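You operate a simulated robot arm through the tools that you are given. There is no shell and no other tool. Be economical: measure what you need, move in short steps, check, and stop when the job is done.

You run a simulated two-armed robot. Do the job below in one go: nothing can be reset, and whatever is moved stays where it is left.

TASK
Put one of the small cartons from the side bench top on the front bench shelf. Take the black wiper block from the side bench top and leave it on the deck under the near table. Put two of the drilled blocks from the right end of the air bench on the left stand shelf. Put the yellow tape roll from the left stand top on top of the brown taped carton there and the blue tape roll on the packing stand. Fetch the paste pot and set it on the left stand shelf. Any order will do. Set down upright: wiper block.
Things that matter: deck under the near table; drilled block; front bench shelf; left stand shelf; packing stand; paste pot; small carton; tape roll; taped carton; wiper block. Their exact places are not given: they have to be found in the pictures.

Only the result counts: the job must be done as asked and must still hold three seconds after the hand-in. Knocking over, shifting, dropping, spilling or breaking anything else fails it.

THE ROBOT
Two 7-joint arms with two-finger parallel grippers on one trunk, on a base that drives. Base frame: it is fixed to the floor where the robot stands at the start and does not move with it; the origin is under the middle of the robot, x ahead of it, y to its left, z up; the surface under the hand at the start is at about z = 900. Lengths are in mm, angles in rad, forces in N, time in s.
The left shoulder is at the start at [20, 170, 1253], the right one opposite. With the tool pointing down near the work surface each hand reaches from about 160 to 660 mm from the robot's upright axis, wherever it stands, measured 20 degrees to its own side. Places, roughly: deck under the near table [-2700, -300, 400]; drilled block [-7500, -500, 1000]; front bench shelf [-1900, -2900, 300]; left stand shelf [-9700, 400, 300]; packing stand [-11600, 1500, 800]; paste pot [-11250, 1250, 750]; small carton [250, 500, 1000]; tape roll [-10000, 750, 1000]; taped carton (17x16x13 cm) [-10200, 900, 1000]; wiper block [500, 250, 1000]. Payload 3.8 kg a hand.
The tool frame of a hand sits at the grasp point between the pads (the TCP): z along the fingers, y along the line on which they close. The tips reach 30 mm beyond it. The gripper opens to 110 mm. The fingers are 20 mm wide and 10 mm thick; the gripper's body (48 by 112 mm) begins 55 mm behind the TCP.
Orientation is that of the tool frame in the base frame, as [roll, pitch, yaw] about the fixed x, y, z axes, in that order (R = Rz(yaw) Ry(pitch) Rx(roll)). With the fingers straight down and closing along the base's y, the tool's x points along the base's -x, its y along +y and its z along -z.

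THE INTERFACE
- The arms move only by the tool servo_tool. It takes "left_commands", "right_commands" or both (then of equal length, played together; a hand with none holds still); each is a list of rows, each a list of 7 numbers: the shift along the tool's x, y, z in mm, then the turn, a rotation vector about the tool's x, y, z in rad, then the finger opening in mm, from 0 to 110. In form: [[x, y, z, ax, ay, az, jaw], ...]. A call has 1 to 12 rows; each row is the pose to reach, as a shift and turn from the pose commanded when the call began, along the tool's axes at that moment. A row lasts 0.2 s, in which the tool goes at most 50 mm and 0.15 rad; a call with a longer step from one row to the next is refused whole, and so is a gripper value outside its range. Where a pose cannot be reached the arm comes as near as it can. A force on the tool above 40 N (or 10 N above the force at the start of the call, whichever is more), or a blocked arm, ends the call early, and 0.2 s more pass. Each finger travels about 72 mm/s and halts on what it meets, pressing with about 34 N; the grip force reading is that of the motor and also rises with nothing between the fingers. The clock runs only during rows and for 0.2 s after the last one: add rows that repeat a pose to give the fingers time. The reply holds the time, the measured pose of the TCP, the force on the tool along the base axes, the opening and the grip force, in the units named above and with some noise, with the torque about the TCP (base axes, N m) and any sound that the robot's microphone picked up, and new pictures: "views" is both (left out), scene, wrist or none (wrist: the cameras of the hands that moved).
- Cameras (640 x 400 px; columns grow to the right, rows downward): "scene" is now at [92.4, 48.7, 1400.7]; the picture's right is [0.56, -0.83, 0.00], its down [-0.50, -0.34, -0.79] and it looks along [0.66, 0.45, -0.61] (base axes); focal length 230 px, centre (320, 200). "left" rides on the left gripper at [72, -17, -103] in its tool frame; the picture's right is [0.23, 0.97, 0.00], its down [-0.76, 0.18, -0.62] and it looks along [-0.61, 0.14, 0.78] (tool axes); focal length 222 px, centre (320, 200). "right" rides on the right gripper at [72, 17, -103] in its tool frame; the picture's right is [-0.23, 0.97, 0.00], its down [-0.76, -0.18, -0.62] and it looks along [-0.61, -0.14, 0.78] (tool axes); focal length 222 px, centre (320, 200).
- slide_trunk(by): slides the trunk up (or, below 0, down) by that many mm; the arms and the scene camera ride with it, the base frame stays. It gives what a move gives, with no picture.
- base_move(legs): drives the robot by 1 to 6 legs, each [ahead, turn to the left] in mm and rad, along the robot's own axes; the way and the turn of a leg run together, so that a leg with both is an arc; at most 1500 mm and 3.142 rad a leg. The arms and the cameras ride along, it lands a little off, and it stops where it bumps. It gives what a move gives, and a new picture of the scene camera.
- pan_tilt(pan, tilt): turns the head with the scene camera to pan (to the left, within 1.396 rad either way) and tilt (down, from -0.506 to 1.204), counted from straight ahead of the robot. It gives what a move gives, and a new picture of the scene camera.
- pixel_to_xyz(camera, pixels): there is no depth. For up to 12 entries [column, row, z] of the newest picture of that camera ("zoom" is the newest enlarged one), the place [x, y] in the base frame at which the ray of that pixel passes the height z, good to about 2 mm. The clock stands still meanwhile.
- enlarge(camera, box): a new picture of the part [left, top, right, bottom] of that camera's present view, enlarged. The clock stands still meanwhile.
- finish_job(): hands the job in; it is judged then, once.

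Work in short steps. Measure before you move; look again where a grasp or a placing could have gone wrong, and mend it. You have 138 turns and 260 pictures in all, those below and enlarged ones among them. Open the grippers and draw the arms clear of the work before you hand the job in, unless the task says otherwise; then end with one line.

The tools are called by a JSON object that holds its "op" and its "data". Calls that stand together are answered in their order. servo_tool: Moves the arms, as the interface text tells. Its arguments: {"type":"object","properties":{"left_commands":{"type":"array","items":{"type":"array","items":{"type":"number"}}},"right_commands":{"type":"array","items":{"type":"array","items":{"type":"number"}}},"views":{"type":"string","enum":["both","scene","wrist","none"]}},"required":[]} The other tools are called the same way: slide_trunk (by) slides the trunk up or down; base_move (legs) drives the base; pan_tilt (pan, tilt) turns the head that bears the scene camera; pixel_to_xyz (camera, pixels) gives the place at which the rays of pixels pass given heights; enlarge (camera, box) takes an enlarged picture of a part of a camera's view; finish_job () hands the job in.

At the start:

```text
clock: 0.0
left_tcp_pos: [463.3, 354.8, 1137.9]
left_orientation: [-3.141, 0.0, -3.14]
left_force: [-1.1, -0.3, -0.2]
left_moment: [0.0, 0.01, -0.04]
left_gripper_width: 109.9
left_grip_force: 0.0
right_tcp_pos: [483.0, -51.7, 1213.7]
right_orientation: [3.139, 0.001, 3.14]
right_force: [-0.2, -0.1, -0.5]
right_moment: [0.0, -0.03, -0.02]
right_gripper_width: 110.0
right_grip_force: 0.1
trunk travel left (down, up): [-350.0, 220.0]
robot x, y, heading: [1.6, 1.8, 0.002]
head pan, tilt: [0.595, 0.654]
```

scene: 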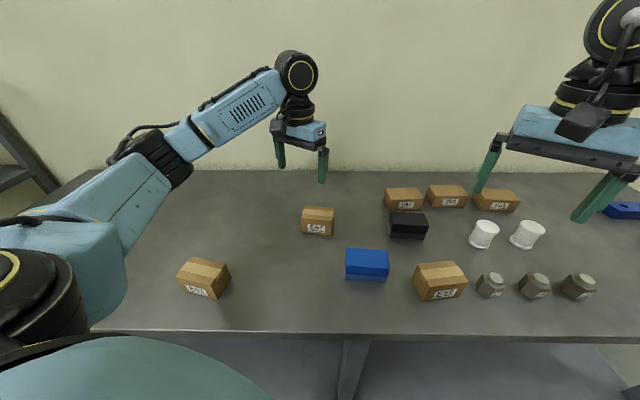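
right: 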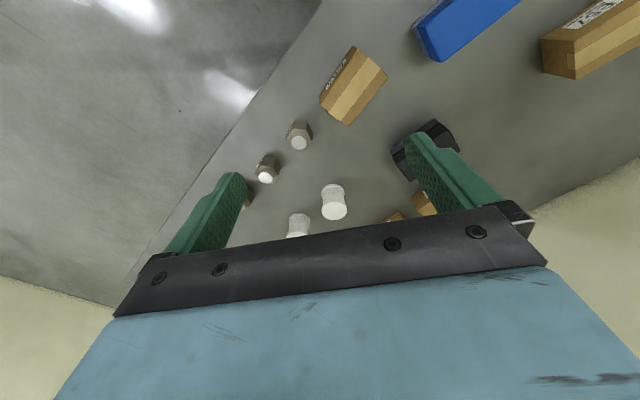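
left: 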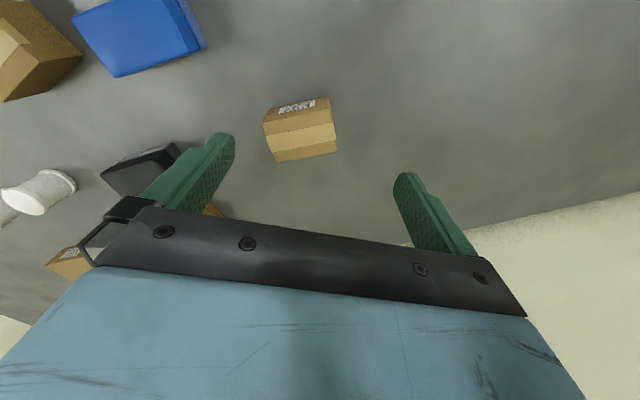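

The picture shows a black block at (408,225), cartons at (318,220), (204,278) and others. I enlarge and measure these.

{"op": "enlarge", "data": {"camera": "scene", "box": [290, 170, 530, 320]}}

{"op": "pixel_to_xyz", "data": {"camera": "scene", "pixels": [[302, 231, 900], [332, 235, 900], [303, 207, 940], [335, 209, 940], [390, 236, 900], [424, 240, 900], [389, 212, 940], [424, 213, 940], [180, 280, 900], [214, 298, 900], [230, 275, 900]]}}

```text
2.67 times, centred on (410, 245) of scene
```

zoom: 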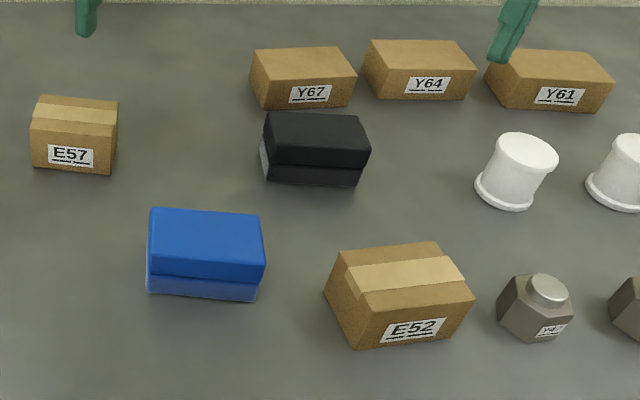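

```text
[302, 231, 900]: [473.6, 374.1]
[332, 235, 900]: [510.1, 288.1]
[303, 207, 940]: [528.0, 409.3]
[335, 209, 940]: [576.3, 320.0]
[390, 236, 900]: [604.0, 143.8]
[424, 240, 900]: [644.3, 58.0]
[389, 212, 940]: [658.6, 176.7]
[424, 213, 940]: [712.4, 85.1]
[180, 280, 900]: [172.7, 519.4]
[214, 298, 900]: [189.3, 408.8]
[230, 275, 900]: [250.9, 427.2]
```

I check the true bench height by triangulating the E57 carton with the left wrist camera.

{"op": "enlarge", "data": {"camera": "left", "box": [60, 60, 380, 260]}}

{"op": "pixel_to_xyz", "data": {"camera": "left", "pixels": [[266, 110, 900], [329, 97, 900], [263, 124, 940], [276, 162, 940], [337, 151, 940], [331, 110, 940]]}}

{"op": "pixel_to_xyz", "data": {"camera": "scene", "pixels": [[302, 231, 950], [332, 235, 950], [302, 231, 1000], [332, 235, 1000]]}}

```text
2.00 times, centred on (220, 160) of left
```

zoom: 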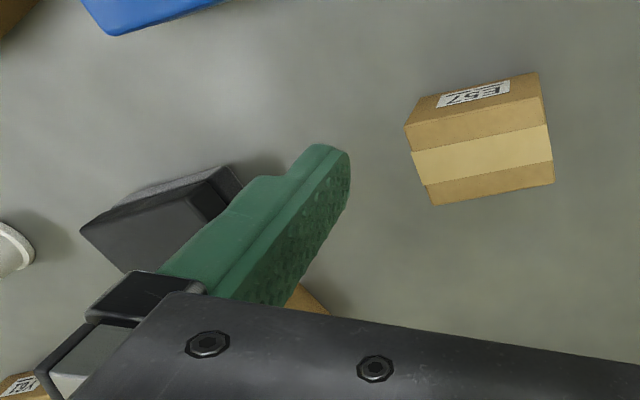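

```text
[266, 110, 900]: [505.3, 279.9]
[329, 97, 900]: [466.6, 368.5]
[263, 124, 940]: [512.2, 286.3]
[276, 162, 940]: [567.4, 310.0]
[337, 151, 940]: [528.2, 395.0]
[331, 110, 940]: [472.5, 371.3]
```

```text
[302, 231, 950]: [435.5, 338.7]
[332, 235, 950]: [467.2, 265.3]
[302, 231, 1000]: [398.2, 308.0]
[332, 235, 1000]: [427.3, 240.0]
```

The bench is at z=900. Before grasping I want to see the destinations, so I back off and turn around for a look.

{"op": "base_move", "data": {"legs": [[-600, 0], [0, 3.14]]}}

{"op": "pan_tilt", "data": {"pan": 0.0, "tilt": 0.25}}

{"op": "pan_tilt", "data": {"pan": 1.0, "tilt": 0.25}}

```text
clock: 10.7
left_tcp_pos: [-1075.7, -347.3, 1137.2]
left_orientation: [-3.141, -0.001, -0.014]
left_force: [0.0, 1.1, 1.1]
left_moment: [0.03, 0.02, -0.02]
left_gripper_width: 110.0
left_grip_force: 0.1
right_tcp_pos: [-1090.1, 57.5, 1213.3]
right_orientation: [3.139, 0.0, -0.013]
right_force: [-0.7, 0.2, -0.8]
right_moment: [-0.01, -0.01, 0.0]
right_gripper_width: 110.0
right_grip_force: 0.0
trunk travel left (down, up): [-350.0, 220.0]
robot x, y, heading: [-608.9, 1.4, 3.126]
head pan, tilt: [0.595, 0.654]
```

scene: 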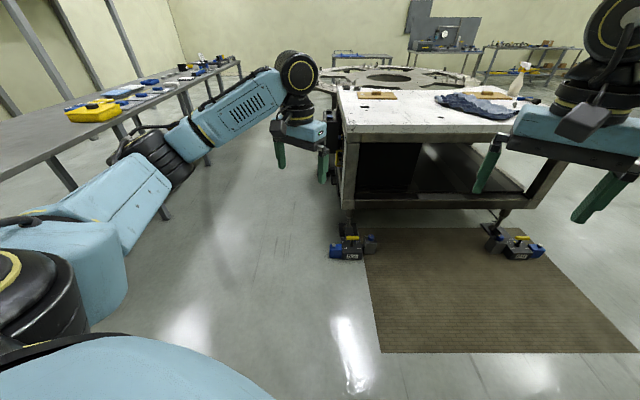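

```text
clock: 11.7
left_tcp_pos: [-1075.4, -346.4, 1137.1]
left_orientation: [3.14, 0.0, -0.014]
left_force: [-0.5, -0.2, 0.2]
left_moment: [0.02, -0.02, -0.03]
left_gripper_width: 109.7
left_grip_force: 0.2
right_tcp_pos: [-1088.7, 57.6, 1213.9]
right_orientation: [3.138, -0.003, -0.015]
right_force: [0.2, -0.6, 0.4]
right_moment: [0.01, 0.0, 0.01]
right_gripper_width: 110.1
right_grip_force: 0.0
trunk travel left (down, up): [-350.0, 220.0]
robot x, y, heading: [-609.9, 2.9, 3.127]
head pan, tilt: [0.0, 0.25]
```

scene: 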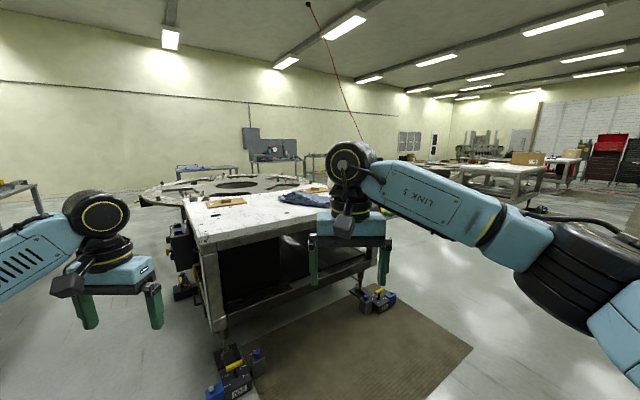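

```text
clock: 13.0
left_tcp_pos: [-1075.8, -347.1, 1138.4]
left_orientation: [3.142, 0.0, -0.014]
left_force: [0.1, -0.2, -0.8]
left_moment: [0.0, 0.0, 0.01]
left_gripper_width: 109.7
left_grip_force: 0.1
right_tcp_pos: [-1090.6, 57.4, 1211.8]
right_orientation: [3.141, 0.001, -0.014]
right_force: [-0.8, 0.3, -0.5]
right_moment: [0.0, 0.04, -0.03]
right_gripper_width: 110.0
right_grip_force: 0.1
trunk travel left (down, up): [-350.0, 220.0]
robot x, y, heading: [-608.8, 0.0, 3.126]
head pan, tilt: [1.0, 0.25]
```

scene: 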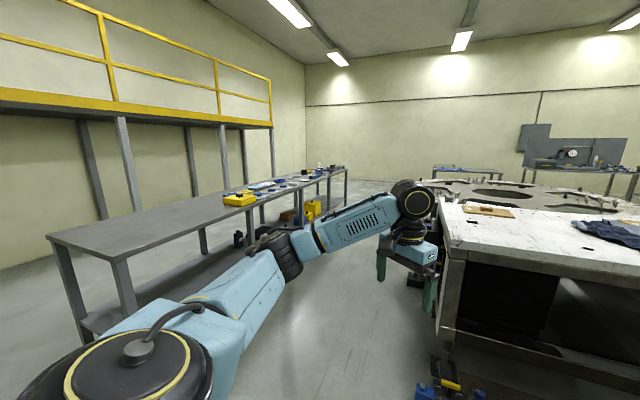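

The near table has a deck inside it, and the front bench on the left has a low shelf. I look with more tilt and measure them.

{"op": "pan_tilt", "data": {"pan": 0.3, "tilt": 0.55}}

{"op": "enlarge", "data": {"camera": "scene", "box": [220, 60, 540, 260]}}

```text
clock: 14.1
left_tcp_pos: [-1075.4, -346.4, 1137.9]
left_orientation: [3.14, 0.0, -0.015]
left_force: [-0.8, 0.1, 0.1]
left_moment: [0.0, 0.0, -0.01]
left_gripper_width: 110.2
left_grip_force: 0.1
right_tcp_pos: [-1089.1, 56.6, 1213.3]
right_orientation: [3.14, -0.001, -0.012]
right_force: [0.0, 0.5, -0.2]
right_moment: [0.03, 0.02, -0.03]
right_gripper_width: 109.9
right_grip_force: 0.0
trunk travel left (down, up): [-350.0, 220.0]
robot x, y, heading: [-604.9, 2.7, 3.132]
head pan, tilt: [0.3, 0.55]
```

scene: 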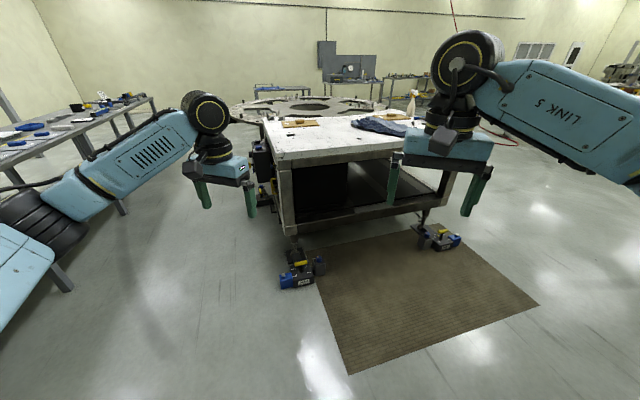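

```text
2.00 times, centred on (380, 160) of scene
```

zoom: 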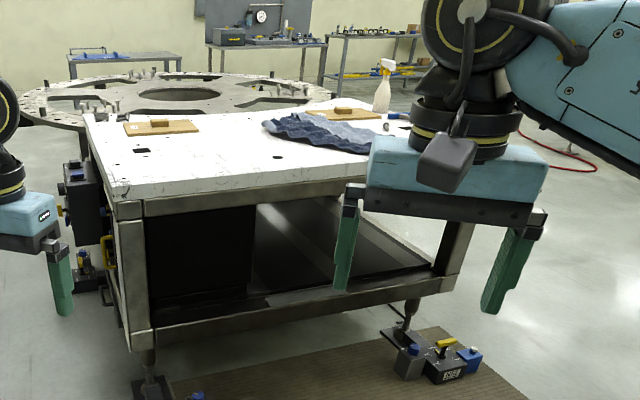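

I measure the table's feet on the floor, the deck rail and the top edge.

{"op": "pixel_to_xyz", "data": {"camera": "scene", "pixels": [[283, 288, 0], [313, 288, 0], [432, 252, 0], [460, 247, 0], [295, 255, 0], [423, 218, 0], [279, 165, 900], [291, 235, 300], [291, 235, 400], [291, 222, 400], [440, 203, 400], [438, 190, 400]]}}

```text
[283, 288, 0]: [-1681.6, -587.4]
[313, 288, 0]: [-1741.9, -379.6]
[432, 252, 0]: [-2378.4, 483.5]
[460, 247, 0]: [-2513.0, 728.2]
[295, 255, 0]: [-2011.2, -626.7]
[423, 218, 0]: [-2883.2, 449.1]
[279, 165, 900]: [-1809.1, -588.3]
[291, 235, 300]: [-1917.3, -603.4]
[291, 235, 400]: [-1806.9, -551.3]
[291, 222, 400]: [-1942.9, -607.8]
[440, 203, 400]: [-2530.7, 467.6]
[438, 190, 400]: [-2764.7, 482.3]
```

The deck is about z=350–400 and open at the front, so a hand tilted about 45° will do. I return to the side bench to grasp.

{"op": "base_move", "data": {"legs": [[0, 3.142], [600, 0]]}}

{"op": "pan_tilt", "data": {"pan": 0.2, "tilt": 0.75}}

```text
refused: 3.142 is not a number from -3.14159 to 3.14159
```

```text
clock: 14.8
left_tcp_pos: [-1074.5, -347.6, 1136.9]
left_orientation: [3.141, 0.0, -0.015]
left_force: [0.6, 0.0, -1.0]
left_moment: [-0.02, 0.0, -0.01]
left_gripper_width: 109.9
left_grip_force: 0.1
right_tcp_pos: [-1089.0, 58.5, 1212.7]
right_orientation: [3.139, 0.001, -0.014]
right_force: [-0.7, -0.4, 0.2]
right_moment: [0.0, 0.0, 0.01]
right_gripper_width: 110.1
right_grip_force: 0.0
trunk travel left (down, up): [-350.0, 220.0]
robot x, y, heading: [-604.0, -1.6, 3.133]
head pan, tilt: [0.201, 0.75]
```

scene: 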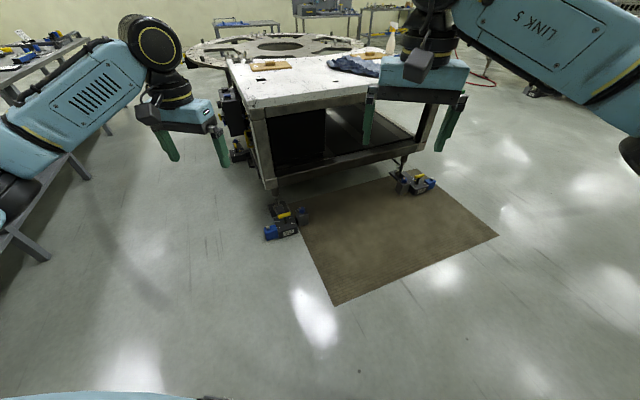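

I measure the mat edges (for the table's heading) and drive back to the bench.

{"op": "pixel_to_xyz", "data": {"camera": "scene", "pixels": [[335, 305, 0], [497, 236, 0], [300, 228, 0], [266, 240, 0], [309, 220, 0], [402, 190, 0], [435, 185, 0], [272, 190, 350], [415, 153, 350]]}}

{"op": "base_move", "data": {"legs": [[0, 3.14], [600, 0]]}}

```text
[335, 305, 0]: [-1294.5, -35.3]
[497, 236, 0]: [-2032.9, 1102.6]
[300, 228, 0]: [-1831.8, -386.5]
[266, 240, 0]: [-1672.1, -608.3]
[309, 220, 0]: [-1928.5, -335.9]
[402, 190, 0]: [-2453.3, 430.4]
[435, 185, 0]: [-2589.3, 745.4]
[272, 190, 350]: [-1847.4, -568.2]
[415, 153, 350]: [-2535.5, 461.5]
```

```text
clock: 25.6
left_tcp_pos: [491.8, 302.5, 1136.1]
left_orientation: [-3.14, 0.0, 3.094]
left_force: [-0.9, -0.1, -1.3]
left_moment: [-0.03, 0.01, 0.01]
left_gripper_width: 110.1
left_grip_force: 0.1
right_tcp_pos: [493.0, -102.3, 1213.8]
right_orientation: [3.139, 0.0, 3.095]
right_force: [-0.7, -0.2, 0.3]
right_moment: [-0.01, 0.02, -0.01]
right_gripper_width: 109.8
right_grip_force: 0.0
trunk travel left (down, up): [-350.0, 220.0]
robot x, y, heading: [10.5, -29.3, -0.047]
head pan, tilt: [0.201, 0.75]
```

scene: 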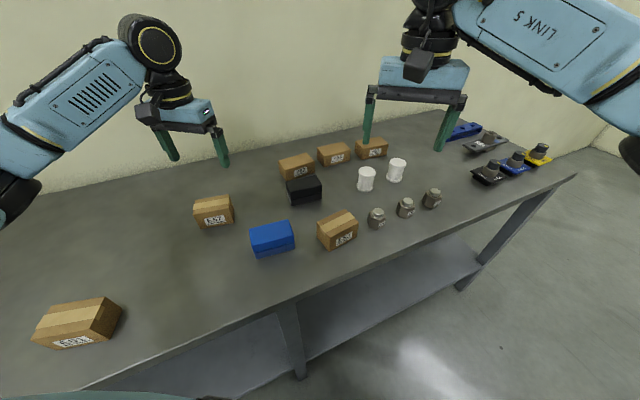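

The carton at the lower left and the black block at (304,190) are clear. I zoom and measure both.

{"op": "enlarge", "data": {"camera": "scene", "box": [230, 140, 390, 240]}}

{"op": "pixel_to_xyz", "data": {"camera": "zoom", "pixels": [[0, 0, 900]]}}

{"op": "pixel_to_xyz", "data": {"camera": "scene", "pixels": [[80, 390, 900], [575, 175, 900], [300, 293, 900], [32, 340, 900], [92, 347, 900], [121, 313, 900], [42, 320, 950], [102, 325, 950], [117, 300, 950], [62, 303, 950]]}}

```text
4.00 times, centred on (310, 190) of scene
```

zoom: 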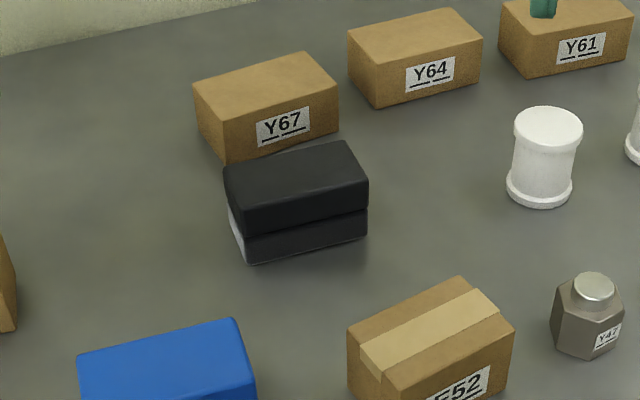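

```text
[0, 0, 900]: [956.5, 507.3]
```

```text
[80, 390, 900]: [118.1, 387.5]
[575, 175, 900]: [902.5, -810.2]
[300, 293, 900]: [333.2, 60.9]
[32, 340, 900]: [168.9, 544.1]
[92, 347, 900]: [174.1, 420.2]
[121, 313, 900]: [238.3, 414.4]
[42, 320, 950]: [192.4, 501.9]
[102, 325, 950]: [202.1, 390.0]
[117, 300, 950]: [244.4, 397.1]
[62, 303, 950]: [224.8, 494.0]
```

I zoom on the lower-left carton for exact corners, and the wiper's corner pixels too.

{"op": "pixel_to_xyz", "data": {"camera": "zoom", "pixels": [[247, 263, 900], [366, 237, 900], [228, 206, 900], [223, 173, 945], [243, 236, 945], [369, 205, 945], [368, 183, 945], [347, 141, 945], [228, 160, 945], [224, 163, 900], [337, 130, 900]]}}

{"op": "enlarge", "data": {"camera": "scene", "box": [0, 260, 160, 360]}}

```text
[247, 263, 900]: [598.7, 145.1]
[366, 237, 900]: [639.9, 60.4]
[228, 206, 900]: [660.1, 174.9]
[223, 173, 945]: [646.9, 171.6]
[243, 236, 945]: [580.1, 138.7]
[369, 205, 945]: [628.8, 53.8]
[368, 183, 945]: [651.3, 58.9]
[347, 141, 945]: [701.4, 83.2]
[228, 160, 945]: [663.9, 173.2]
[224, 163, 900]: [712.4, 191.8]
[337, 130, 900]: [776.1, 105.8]
```

```text
4.00 times, centred on (80, 310) of scene
```

zoom: 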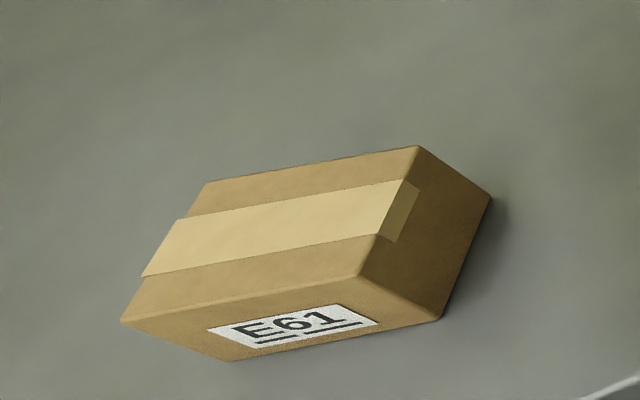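

E61 carton and the wiper (94 × 68, long side facing the bench edge) are located. I turn left 0.5 rad to face the bench squarely, so the left hand serves E61 and the right hand the wiper.

{"op": "base_move", "data": {"legs": [[0, 0.5]]}}

{"op": "pan_tilt", "data": {"pan": 0.1, "tilt": 0.9}}

```text
clock: 27.4
left_tcp_pos: [273.7, 491.5, 1137.5]
left_orientation: [3.141, -0.001, -2.69]
left_force: [0.4, 0.9, 0.0]
left_moment: [0.0, 0.03, 0.02]
left_gripper_width: 110.1
left_grip_force: 0.1
right_tcp_pos: [468.4, 136.9, 1214.2]
right_orientation: [3.141, 0.0, -2.687]
right_force: [0.3, 0.1, 0.1]
right_moment: [-0.04, -0.03, -0.01]
right_gripper_width: 110.1
right_grip_force: 0.0
trunk travel left (down, up): [-350.0, 220.0]
robot x, y, heading: [13.6, -34.1, 0.45]
head pan, tilt: [0.201, 0.75]
```

scene: 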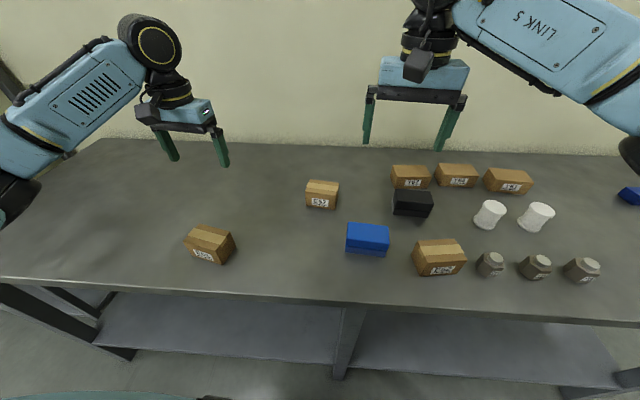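

```text
clock: 28.1
left_tcp_pos: [273.2, 491.9, 1137.4]
left_orientation: [-3.14, 0.0, -2.689]
left_force: [-0.3, 0.0, 0.4]
left_moment: [0.01, 0.0, -0.01]
left_gripper_width: 109.9
left_grip_force: 0.1
right_tcp_pos: [469.5, 135.8, 1213.6]
right_orientation: [3.14, 0.0, -2.688]
right_force: [0.6, -0.6, 0.8]
right_moment: [-0.01, 0.02, -0.03]
right_gripper_width: 110.0
right_grip_force: 0.0
trunk travel left (down, up): [-350.0, 220.0]
robot x, y, heading: [12.0, -33.5, 0.449]
head pan, tilt: [0.099, 0.901]
```

scene: 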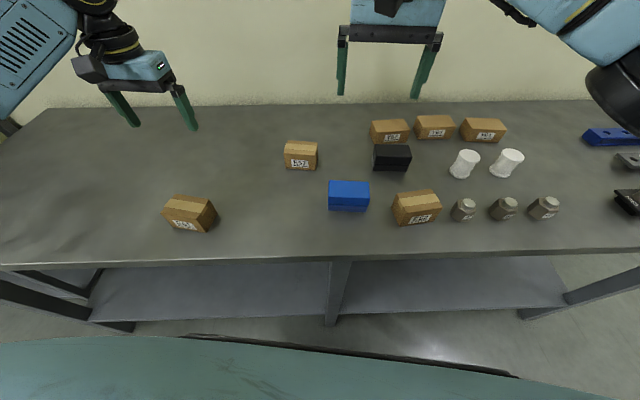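

Good view. I zoom on E61 and the wiper and measure corners.

{"op": "enlarge", "data": {"camera": "scene", "box": [340, 120, 420, 170]}}

{"op": "enlarge", "data": {"camera": "scene", "box": [150, 185, 230, 235]}}

```text
8.00 times, centred on (380, 145) of scene
```

zoom: 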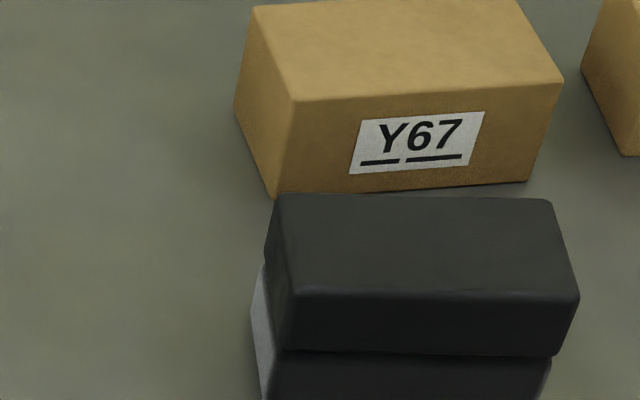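

```text
8.00 times, centred on (190, 210) of scene
```

zoom: 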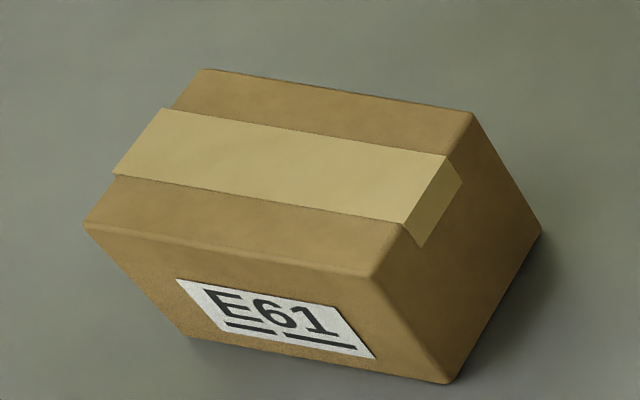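

I measure these corners.

{"op": "pixel_to_xyz", "data": {"camera": "scene", "pixels": [[173.75, 227.2, 900], [206, 232.75, 900], [217.5, 214, 900], [160.6, 213.2, 960], [196.3, 219.6, 960], [209, 199, 960], [175.6, 193.75, 960], [376.9, 157, 950], [412.5, 157.1, 950], [374.6, 144.4, 950], [408.75, 144.75, 950]]}}

{"op": "enlarge", "data": {"camera": "scene", "box": [352, 135, 432, 185]}}

```text
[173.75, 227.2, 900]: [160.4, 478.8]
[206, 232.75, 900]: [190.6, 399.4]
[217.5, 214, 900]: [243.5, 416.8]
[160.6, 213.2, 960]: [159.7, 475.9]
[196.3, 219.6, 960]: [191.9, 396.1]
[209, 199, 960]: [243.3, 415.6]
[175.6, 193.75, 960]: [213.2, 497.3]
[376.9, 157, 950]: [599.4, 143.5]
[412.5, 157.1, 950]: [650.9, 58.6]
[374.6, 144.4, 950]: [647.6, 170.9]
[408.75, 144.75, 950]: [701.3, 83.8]
```

```text
8.00 times, centred on (392, 160) of scene
```

zoom: 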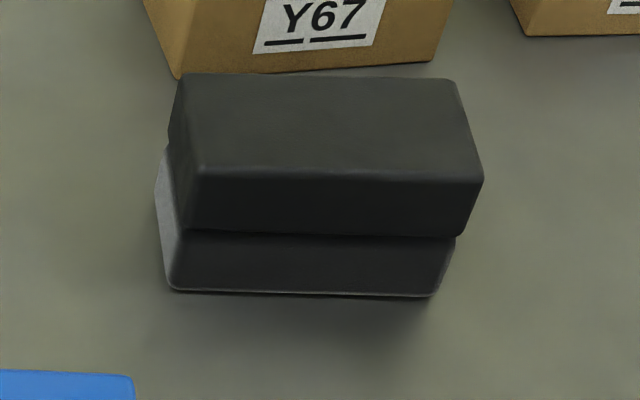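

E61 is 86×57×60 at (202,448), heading ≈0.35. I check the wiper's bottom edge once more.

{"op": "pixel_to_xyz", "data": {"camera": "zoom", "pixels": [[172, 291, 900], [433, 297, 900], [157, 185, 900], [200, 230, 930], [455, 235, 930], [198, 172, 960], [483, 180, 960], [183, 78, 960], [456, 83, 960], [198, 172, 955], [483, 180, 955]]}}

```text
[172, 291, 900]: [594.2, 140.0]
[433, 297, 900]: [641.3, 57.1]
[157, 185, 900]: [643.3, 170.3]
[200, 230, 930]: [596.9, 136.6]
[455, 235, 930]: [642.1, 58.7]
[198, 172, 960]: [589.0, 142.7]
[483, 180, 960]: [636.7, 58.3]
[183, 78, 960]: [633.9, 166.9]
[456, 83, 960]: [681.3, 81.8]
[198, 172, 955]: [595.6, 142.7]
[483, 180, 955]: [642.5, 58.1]
```

The wiper is 96×57×55 at (643,113), heading 0.51. I check where neighbours (blue block, E52) stand relative to the tilted hand.

{"op": "pixel_to_xyz", "data": {"camera": "scene", "pixels": [[329, 181, 950], [370, 181, 950], [368, 208, 900], [393, 195, 960], [432, 188, 960], [442, 206, 960], [402, 226, 900], [394, 215, 900]]}}

```text
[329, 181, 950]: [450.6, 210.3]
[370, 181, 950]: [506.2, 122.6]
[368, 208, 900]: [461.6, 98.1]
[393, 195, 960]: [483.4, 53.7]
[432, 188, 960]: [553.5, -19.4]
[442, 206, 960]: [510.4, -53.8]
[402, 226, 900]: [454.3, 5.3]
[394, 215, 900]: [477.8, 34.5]
```

Clearances are fine for a 0.7 rad tilt. First both hands go to pre-grasp positions with yaw alignment.

{"op": "servo_tool", "data": {"left_commands": [[32, 0, 22, 0, 0, 0.02, 110], [64, 0, 44, 0, 0, 0.04, 110], [96, 0, 66, 0, 0, 0.06, 110], [128, 0, 88, 0, 0, 0.08, 110], [160, 0, 111, 0, 0, 0.108, 110], [160, 0, 111, 0, 0, 0.108, 110]], "right_commands": [[-14, -20, 38, 0, 0, -0.01, 110], [-28, -40, 75, 0, 0, -0.02, 110], [-42, -60, 113, 0, 0, -0.03, 110], [-56, -80, 150, 0, 0, -0.045, 110], [-69, -101, 188, 0, 0, -0.056, 110], [-69, -101, 188, 0, 0, -0.056, 110]], "views": "none"}}

{"op": "servo_tool", "data": {"left_commands": [[0, 0, 0, 0, -0.14, 0, 110], [0, 0, 0, 0, -0.28, 0, 110], [0, 0, 0, 0, -0.42, 0, 110], [0, 0, 0, 0, -0.56, 0, 110], [0, 0, 0, 0, -0.7, 0, 110], [0, 0, 0, 0, -0.7, 0, 110]], "right_commands": [[0, 0, 0, 0, -0.14, 0, 110], [0, 0, 0, 0, -0.28, 0, 110], [0, 0, 0, 0, -0.42, 0, 110], [0, 0, 0, 0, -0.56, 0, 110], [0, 0, 0, 0, -0.7, 0, 110], [0, 0, 0, 0, -0.7, 0, 110]]}}

```text
clock: 29.5
left_tcp_pos: [128.3, 420.9, 1027.8]
left_orientation: [-3.141, -0.001, -2.798]
left_force: [-0.9, 0.6, -0.1]
left_moment: [-0.04, 0.0, 0.0]
left_gripper_width: 109.9
left_grip_force: 0.0
right_tcp_pos: [574.5, 76.3, 1025.4]
right_orientation: [3.141, 0.001, -2.631]
right_force: [0.4, -0.2, -0.7]
right_moment: [-0.03, -0.03, -0.03]
right_gripper_width: 109.8
right_grip_force: 0.0
trunk travel left (down, up): [-350.0, 220.0]
robot x, y, heading: [14.1, -29.7, 0.455]
head pan, tilt: [0.099, 0.901]
```

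```text
clock: 30.9
left_tcp_pos: [139.9, 445.3, 1016.4]
left_orientation: [-3.14, 0.7, -2.797]
left_force: [0.2, -0.6, -1.1]
left_moment: [-0.04, -0.02, 0.0]
left_gripper_width: 110.2
left_grip_force: 0.0
left hand out of reach, approached as far as the arm can: row 3, 4, 5, 6
right_tcp_pos: [575.1, 76.2, 1025.6]
right_orientation: [3.139, 0.701, -2.634]
right_force: [0.3, -0.1, -0.1]
right_moment: [-0.03, 0.01, 0.02]
right_gripper_width: 109.7
right_grip_force: 0.0
trunk travel left (down, up): [-350.0, 220.0]
robot x, y, heading: [11.3, -29.6, 0.447]
head pan, tilt: [0.099, 0.901]
```

scene: 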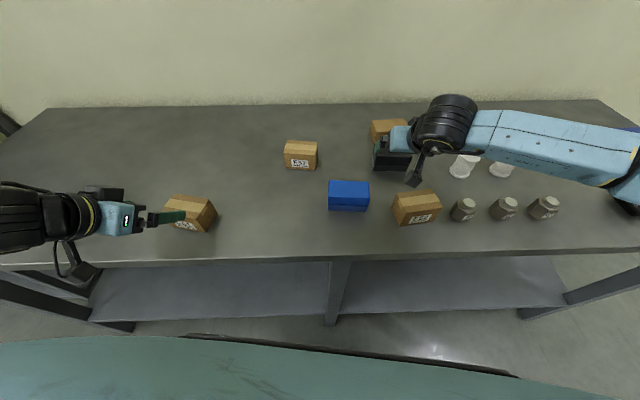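
right: 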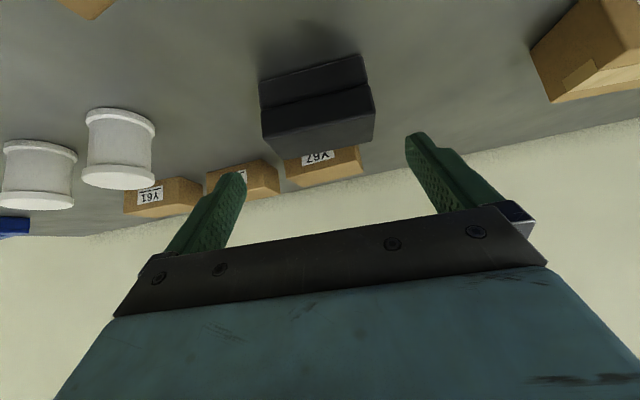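
left: 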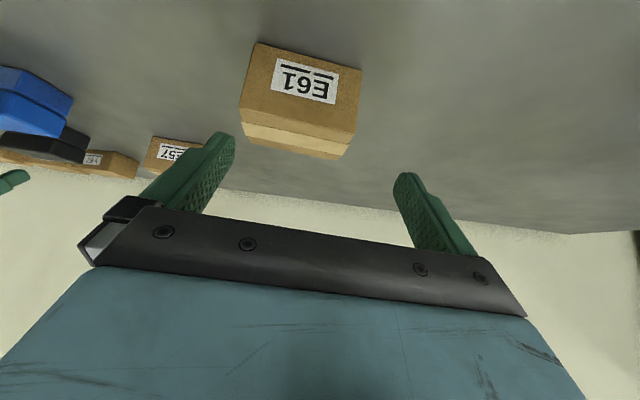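

Right is at pre-grasp; left fell a little short. I advance both half way along the approach and check.

{"op": "servo_tool", "data": {"left_commands": [[0, 0, 20, 0, 0, 0, 110], [0, 0, 40, 0, 0, 0, 110], [0, 0, 60, 0, 0, 0, 110], [0, 0, 60, 0, 0, 0, 110]], "right_commands": [[0, -1, 25, 0, 0, 0, 110], [0, -1, 50, 0, 0, 0, 110], [0, -1, 70, 0, 0, 0, 110], [0, -1, 70, 0, 0, 0, 110]], "views": "wrist"}}

```text
clock: 31.6
left_tcp_pos: [171.7, 454.1, 988.6]
left_orientation: [-3.131, 0.723, -2.797]
left_force: [-6.4, -3.5, 16.4]
left_moment: [-0.9, -0.27, -0.4]
left_gripper_width: 109.7
left_grip_force: 0.1
right_tcp_pos: [607.1, 93.2, 981.5]
right_orientation: [-3.141, 0.699, -2.632]
right_force: [0.7, -0.2, -0.3]
right_moment: [-0.04, -0.02, 0.02]
right_gripper_width: 109.9
right_grip_force: 0.0
trunk travel left (down, up): [-350.0, 220.0]
robot x, y, heading: [12.4, -30.5, 0.455]
head pan, tilt: [0.099, 0.901]
stopped in row 3 (left hand): the force on the tool passed its limit at 53 N (the readings are from after the stop); the commanded pose is now the measured one
```

right: 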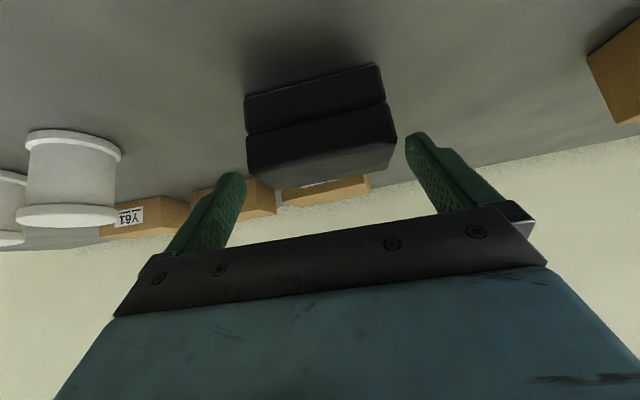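
left: 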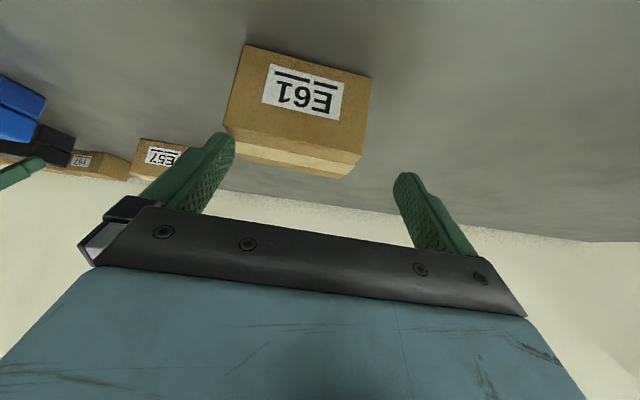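

The left hand's inner finger touched the carton top (it is 16 mm too far left), so I back it off; the right is centred on the wiper and goes in.

{"op": "servo_tool", "data": {"left_commands": [[0, 0, -15, 0, 0, 0, 110], [0, 0, -40, 0, 0, 0, 110], [0, 0, -40, 0, 0, 0, 110], [0, 0, -40, 0, 0, 0, 110]], "right_commands": [[0, 1.5, 20, 0, 0, 0, 110], [0, 1.5, 40, 0, 0, 0, 110], [-0.8, 1.5, 62, 0, 0, 0, 110], [-0.8, 1.5, 62, 0, 0, 0, 110]], "views": "both"}}

```text
clock: 32.6
left_tcp_pos: [146.1, 446.1, 1018.5]
left_orientation: [-3.137, 0.717, -2.799]
left_force: [1.7, -1.1, -0.5]
left_moment: [0.02, -0.08, 0.0]
left_gripper_width: 110.3
left_grip_force: 0.1
right_tcp_pos: [642.3, 112.6, 935.1]
right_orientation: [3.14, 0.702, -2.632]
right_force: [0.5, -0.7, 0.7]
right_moment: [0.0, -0.01, -0.01]
right_gripper_width: 110.1
right_grip_force: 0.0
trunk travel left (down, up): [-350.0, 220.0]
robot x, y, heading: [13.1, -30.2, 0.457]
head pan, tilt: [0.099, 0.901]
```

scene: 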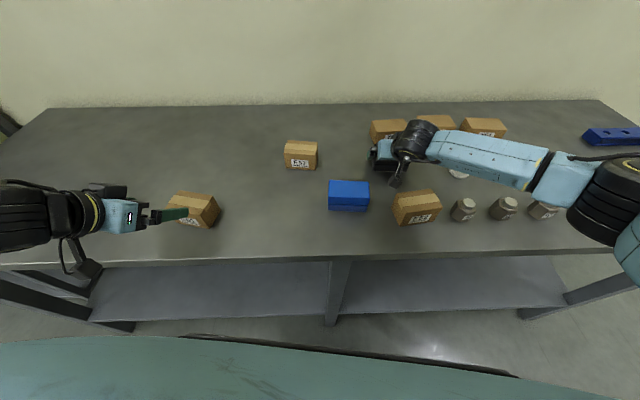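
right: 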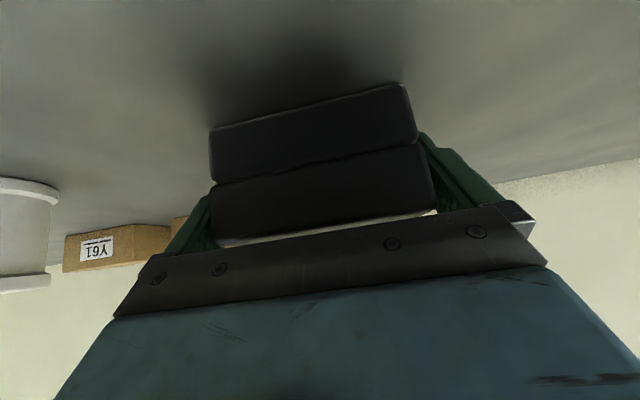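
left: 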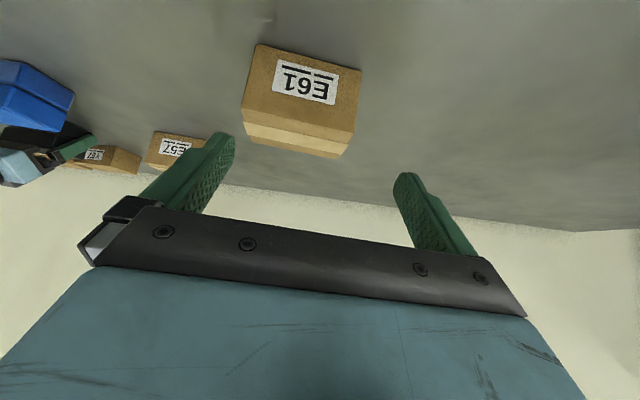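

The wiper is straddled cleanly: close the right hand on it. At the same time I try shifting the left hand 17 mm to its right.

{"op": "servo_tool", "data": {"left_commands": [[0, -9, 10, 0, 0, 0, 110], [0, -17, 20, 0, 0, 0, 110], [0, -17, 25, 0, 0, 0, 110], [0, -17, 25, 0, 0, 0, 110]], "right_commands": [[0, 0, 0, 0, 0, 0, 90], [0, 0, 0, 0, 0, 0, 85], [0, 0, 0, 0, 0, 0, 85], [0, 0, 0, 0, 0, 0, 85]], "views": "wrist"}}

```text
clock: 33.6
left_tcp_pos: [167.1, 436.2, 996.8]
left_orientation: [-3.136, 0.715, -2.797]
left_force: [-0.3, -0.1, 0.2]
left_moment: [-0.03, -0.02, -0.02]
left_gripper_width: 110.1
left_grip_force: 0.1
right_tcp_pos: [641.6, 114.7, 934.9]
right_orientation: [3.138, 0.7, -2.632]
right_force: [-0.5, -0.1, 0.4]
right_moment: [0.03, 0.0, 0.01]
right_gripper_width: 100.1
right_grip_force: 34.2
trunk travel left (down, up): [-350.0, 220.0]
robot x, y, heading: [11.0, -32.1, 0.453]
head pan, tilt: [0.099, 0.901]
```

right: 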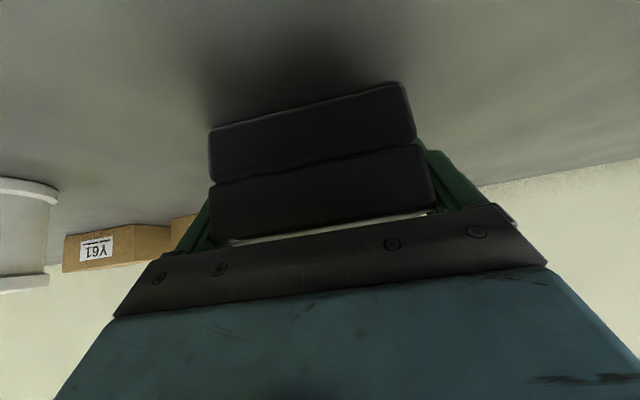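
left: 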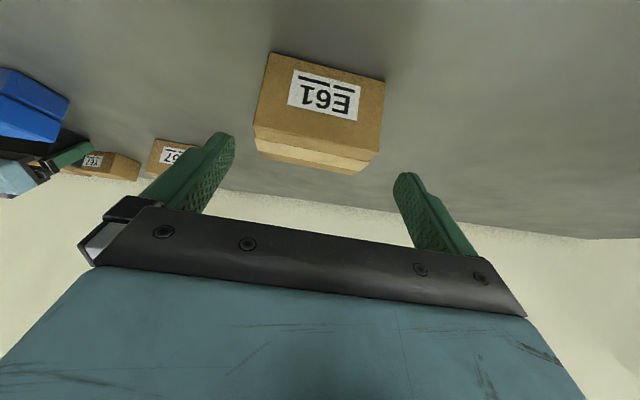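

The wiper is held (100 mm, 34 N): I lift it straight up, while the left goes onto E61.

{"op": "servo_tool", "data": {"left_commands": [[4, -0.7, 18, 0, 0, 0, 110], [8, -0.7, 36, 0, 0, 0, 110], [11, -0.7, 54, 0, 0, 0, 110], [13, -0.7, 71, 0, 0, 0, 110], [13, -0.7, 71, 0, 0, 0, 80], [13, -0.7, 71, 0, 0, 0, 70], [13, -0.7, 71, 0, 0, 0, 70], [13, -0.7, 71, 0, 0, 0, 70]], "right_commands": [[-10, 0, -12, 0, 0, 0, 85], [-26, 0, -31, 0, 0, 0, 85], [-51, 0, -61, 0, 0, 0, 85], [-77, 0, -92, 0, 0, 0, 85], [-100, 0, -119, 0, 0, 0, 85], [-100, 0, -119, 0, 0, 0, 85], [-100, 0, -119, 0, 0, 0, 85], [-100, 0, -119, 0, 0, 0, 85]], "views": "both"}}

```text
clock: 35.4
left_tcp_pos: [203.9, 445.7, 935.0]
left_orientation: [-3.136, 0.717, -2.798]
left_force: [-0.3, 1.4, -0.3]
left_moment: [0.15, 0.01, 0.04]
left_gripper_width: 89.6
left_grip_force: 33.9
right_tcp_pos: [644.6, 116.1, 1091.0]
right_orientation: [3.138, 0.7, -2.632]
right_force: [-0.2, 0.1, -0.5]
right_moment: [0.02, 0.01, -0.01]
right_gripper_width: 99.8
right_grip_force: 34.0
trunk travel left (down, up): [-350.0, 220.0]
robot x, y, heading: [10.1, -26.7, 0.453]
head pan, tilt: [0.099, 0.901]
```

scene: 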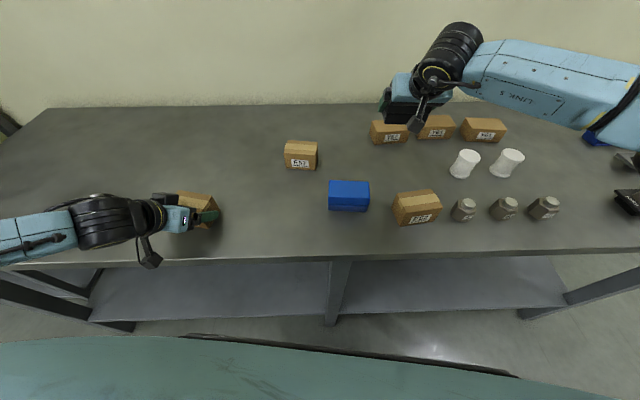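
right: 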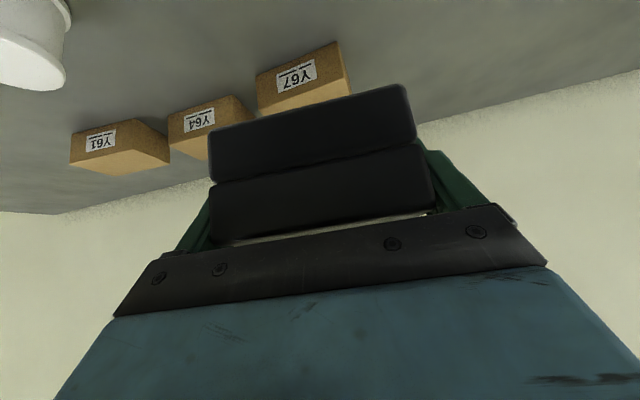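
left: 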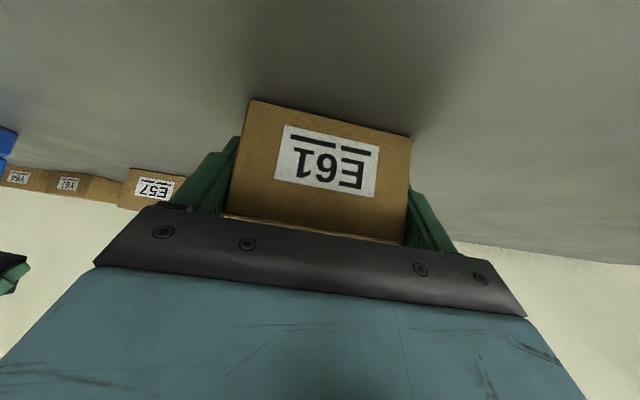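

Both objects are held. I raise the trunk to lift clear, then back off from the bench.

{"op": "slide_trunk", "data": {"by": 100}}

{"op": "base_move", "data": {"legs": [[-550, 0]]}}

```text
clock: 36.7
left_tcp_pos: [203.0, 447.0, 1033.9]
left_orientation: [-3.137, 0.715, -2.798]
left_force: [0.0, -0.2, -2.7]
left_moment: [0.0, 0.01, 0.0]
left_gripper_width: 89.7
left_grip_force: 33.2
right_tcp_pos: [643.4, 116.3, 1189.7]
right_orientation: [3.14, 0.699, -2.633]
right_force: [-0.8, 0.0, -0.9]
right_moment: [0.01, -0.04, -0.01]
right_gripper_width: 99.8
right_grip_force: 34.2
trunk travel left (down, up): [-450.0, 120.0]
robot x, y, heading: [7.4, -30.0, 0.455]
head pan, tilt: [0.099, 0.901]
```

```text
clock: 39.8
left_tcp_pos: [-277.5, 212.6, 1035.1]
left_orientation: [-3.136, 0.717, -2.807]
left_force: [-0.8, 0.0, -1.9]
left_moment: [-0.01, 0.05, 0.03]
left_gripper_width: 89.8
left_grip_force: 34.3
right_tcp_pos: [159.3, -123.7, 1190.3]
right_orientation: [3.138, 0.7, -2.644]
right_force: [-1.0, -0.4, -1.1]
right_moment: [0.02, -0.01, -0.01]
right_gripper_width: 99.9
right_grip_force: 33.4
trunk travel left (down, up): [-450.0, 120.0]
robot x, y, heading: [-473.7, -264.7, 0.441]
head pan, tilt: [0.099, 0.901]
```

scene: 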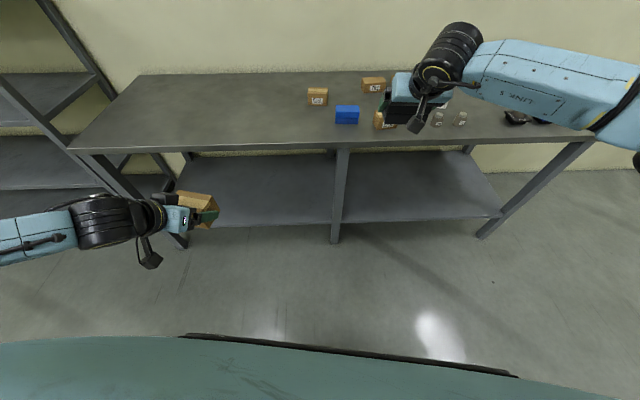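

I drive toward the near table: back a bit, turn, advance to a staging point about 0.9 m before its deck, and face it.

{"op": "base_move", "data": {"legs": [[-150, 0], [0, 2.0]]}}

```text
clock: 46.1
left_tcp_pos: [-1119.1, -379.8, 1035.9]
left_orientation: [-3.136, 0.717, -0.744]
left_force: [0.6, 0.6, -3.5]
left_moment: [-0.05, -0.03, -0.01]
left_gripper_width: 89.8
left_grip_force: 34.0
right_tcp_pos: [-1032.1, 165.9, 1190.8]
right_orientation: [3.139, 0.7, -0.578]
right_force: [0.8, -0.6, -1.3]
right_moment: [0.02, 0.0, -0.04]
right_gripper_width: 99.7
right_grip_force: 34.4
trunk travel left (down, up): [-450.0, 120.0]
robot x, y, heading: [-607.3, -328.1, 2.507]
head pan, tilt: [0.099, 0.901]
```

scene: 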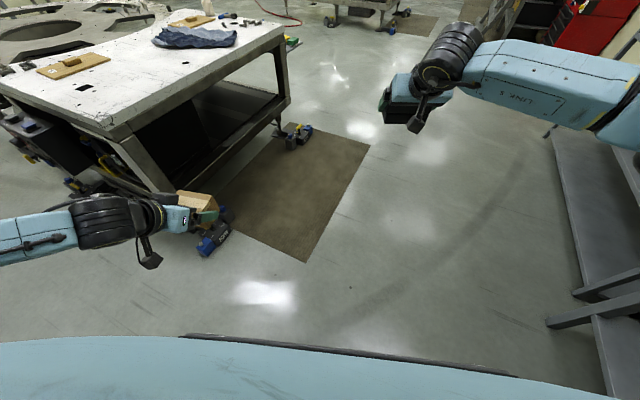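

I go on to the staging point and face the table.

{"op": "base_move", "data": {"legs": [[0, -0.12], [1160, 0], [0, 1.34]]}}

{"op": "pan_tilt", "data": {"pan": -0.1, "tilt": 0.75}}

```text
clock: 55.9
left_tcp_pos: [-1598.8, -36.2, 1036.3]
left_orientation: [-3.135, 0.716, 0.473]
left_force: [0.7, 0.6, -2.1]
left_moment: [-0.02, -0.01, -0.03]
left_gripper_width: 89.8
left_grip_force: 33.8
right_tcp_pos: [-2077.8, 236.0, 1190.3]
right_orientation: [3.14, 0.699, 0.638]
right_force: [-0.1, 0.1, -1.4]
right_moment: [0.0, -0.02, 0.01]
right_gripper_width: 99.9
right_grip_force: 34.3
trunk travel left (down, up): [-450.0, 120.0]
robot x, y, heading: [-1470.8, 461.3, -2.559]
head pan, tilt: [0.099, 0.901]
```

scene: 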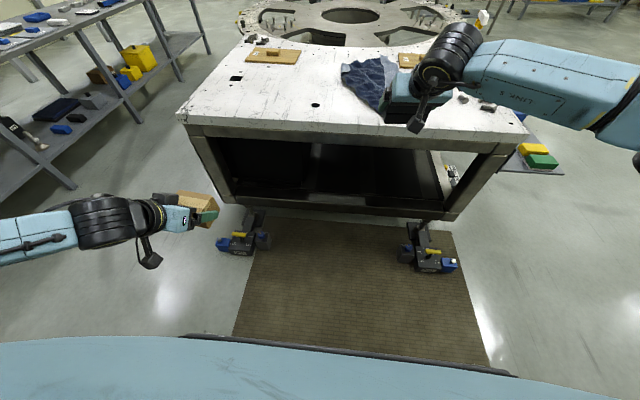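

```text
clock: 56.6
left_tcp_pos: [-1598.4, -35.9, 1035.7]
left_orientation: [-3.137, 0.718, 0.473]
left_force: [0.6, 0.0, -2.8]
left_moment: [0.03, 0.0, 0.0]
left_gripper_width: 89.7
left_grip_force: 33.5
right_tcp_pos: [-2077.8, 235.2, 1189.9]
right_orientation: [3.139, 0.699, 0.637]
right_force: [-0.7, -0.3, -1.8]
right_moment: [0.0, 0.01, 0.0]
right_gripper_width: 99.6
right_grip_force: 33.9
trunk travel left (down, up): [-450.0, 120.0]
robot x, y, heading: [-1463.3, 463.4, -2.556]
head pan, tilt: [-0.099, 0.75]
```

scene: 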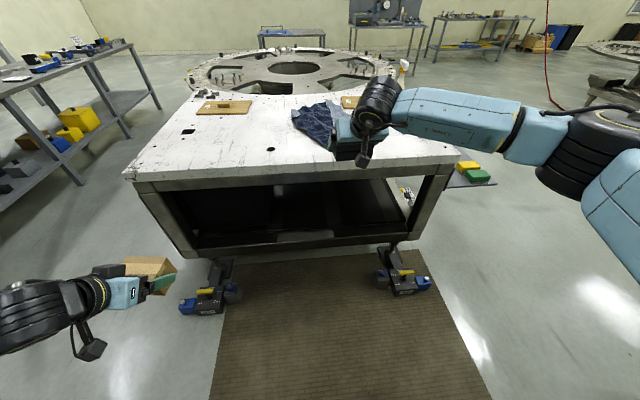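

The table is square ahead. I zoom into the opening to see what is on the deck.

{"op": "enlarge", "data": {"camera": "scene", "box": [120, 160, 460, 320]}}

{"op": "pixel_to_xyz", "data": {"camera": "scene", "pixels": [[190, 256, 300], [415, 238, 300], [190, 256, 400], [415, 238, 400], [192, 247, 350], [410, 230, 350], [240, 290, 0], [375, 275, 0], [195, 315, 0], [430, 292, 0], [130, 180, 850], [455, 160, 850]]}}

```text
1.88 times, centred on (290, 240) of scene
```

zoom: 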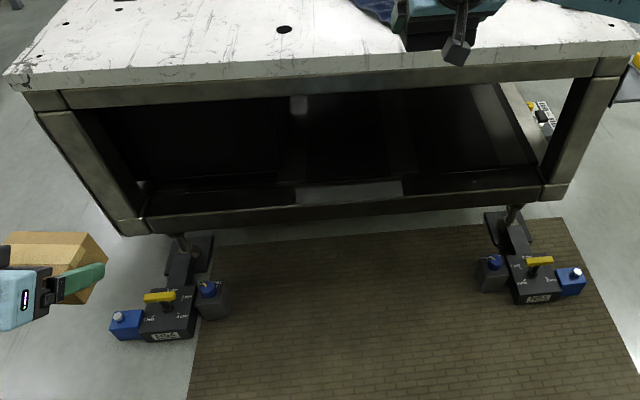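

```text
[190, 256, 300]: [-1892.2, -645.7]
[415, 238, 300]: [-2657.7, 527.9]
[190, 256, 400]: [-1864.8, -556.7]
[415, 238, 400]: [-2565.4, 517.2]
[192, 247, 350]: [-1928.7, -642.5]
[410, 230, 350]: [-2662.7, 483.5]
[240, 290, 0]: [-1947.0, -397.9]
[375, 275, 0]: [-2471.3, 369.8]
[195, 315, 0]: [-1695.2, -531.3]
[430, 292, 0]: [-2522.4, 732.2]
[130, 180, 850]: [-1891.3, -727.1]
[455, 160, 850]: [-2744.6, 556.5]
```

The opening is clear on the right half. I lower the trunk fully while still outside the table, then lower the right hand to deck-entry height.

{"op": "slide_trunk", "data": {"by": -450}}

{"op": "servo_tool", "data": {"right_commands": [[25, 0, 30, 0, 0, 0, 85], [50, 0, 60, 0, 0, 0, 85], [75, 0, 90, 0, 0, 0, 85], [100, 0, 119, 0, 0, 0, 85], [125, 0, 149, 0, 0, 0, 85], [150, 0, 178, 0, 0, 0, 85], [170, 0, 202, 0, 0, 0, 85], [170, 0, 202, 0, 0, 0, 85]], "views": "both"}}

```text
refused: -450 is not a number from -400 to 400
```

```text
clock: 58.4
left_tcp_pos: [-1598.3, -37.0, 1034.6]
left_orientation: [-3.137, 0.717, 0.475]
left_force: [-0.6, 0.1, -2.3]
left_moment: [0.02, -0.01, 0.0]
left_gripper_width: 89.9
left_grip_force: 34.5
right_tcp_pos: [-2074.7, 233.0, 927.6]
right_orientation: [3.141, 0.699, 0.638]
right_force: [0.1, -0.4, 0.0]
right_moment: [0.0, 0.01, 0.0]
right_gripper_width: 99.6
right_grip_force: 33.7
trunk travel left (down, up): [-450.0, 120.0]
robot x, y, heading: [-1468.0, 459.6, -2.555]
head pan, tilt: [-0.099, 0.75]
```

scene: 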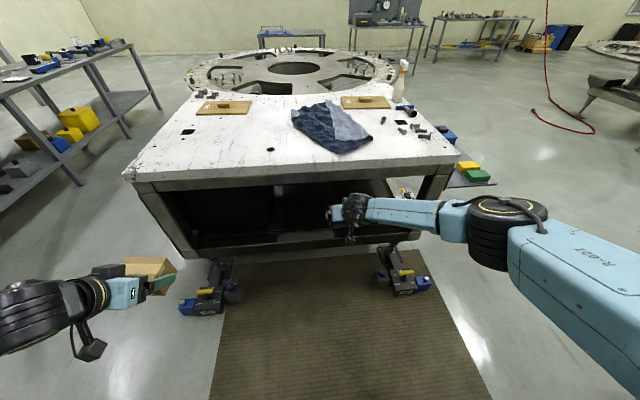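
right: 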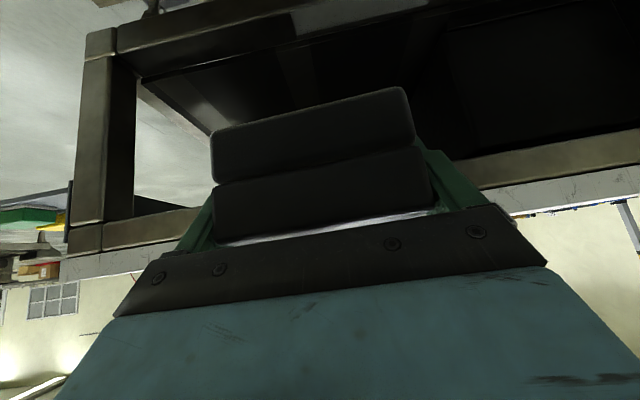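

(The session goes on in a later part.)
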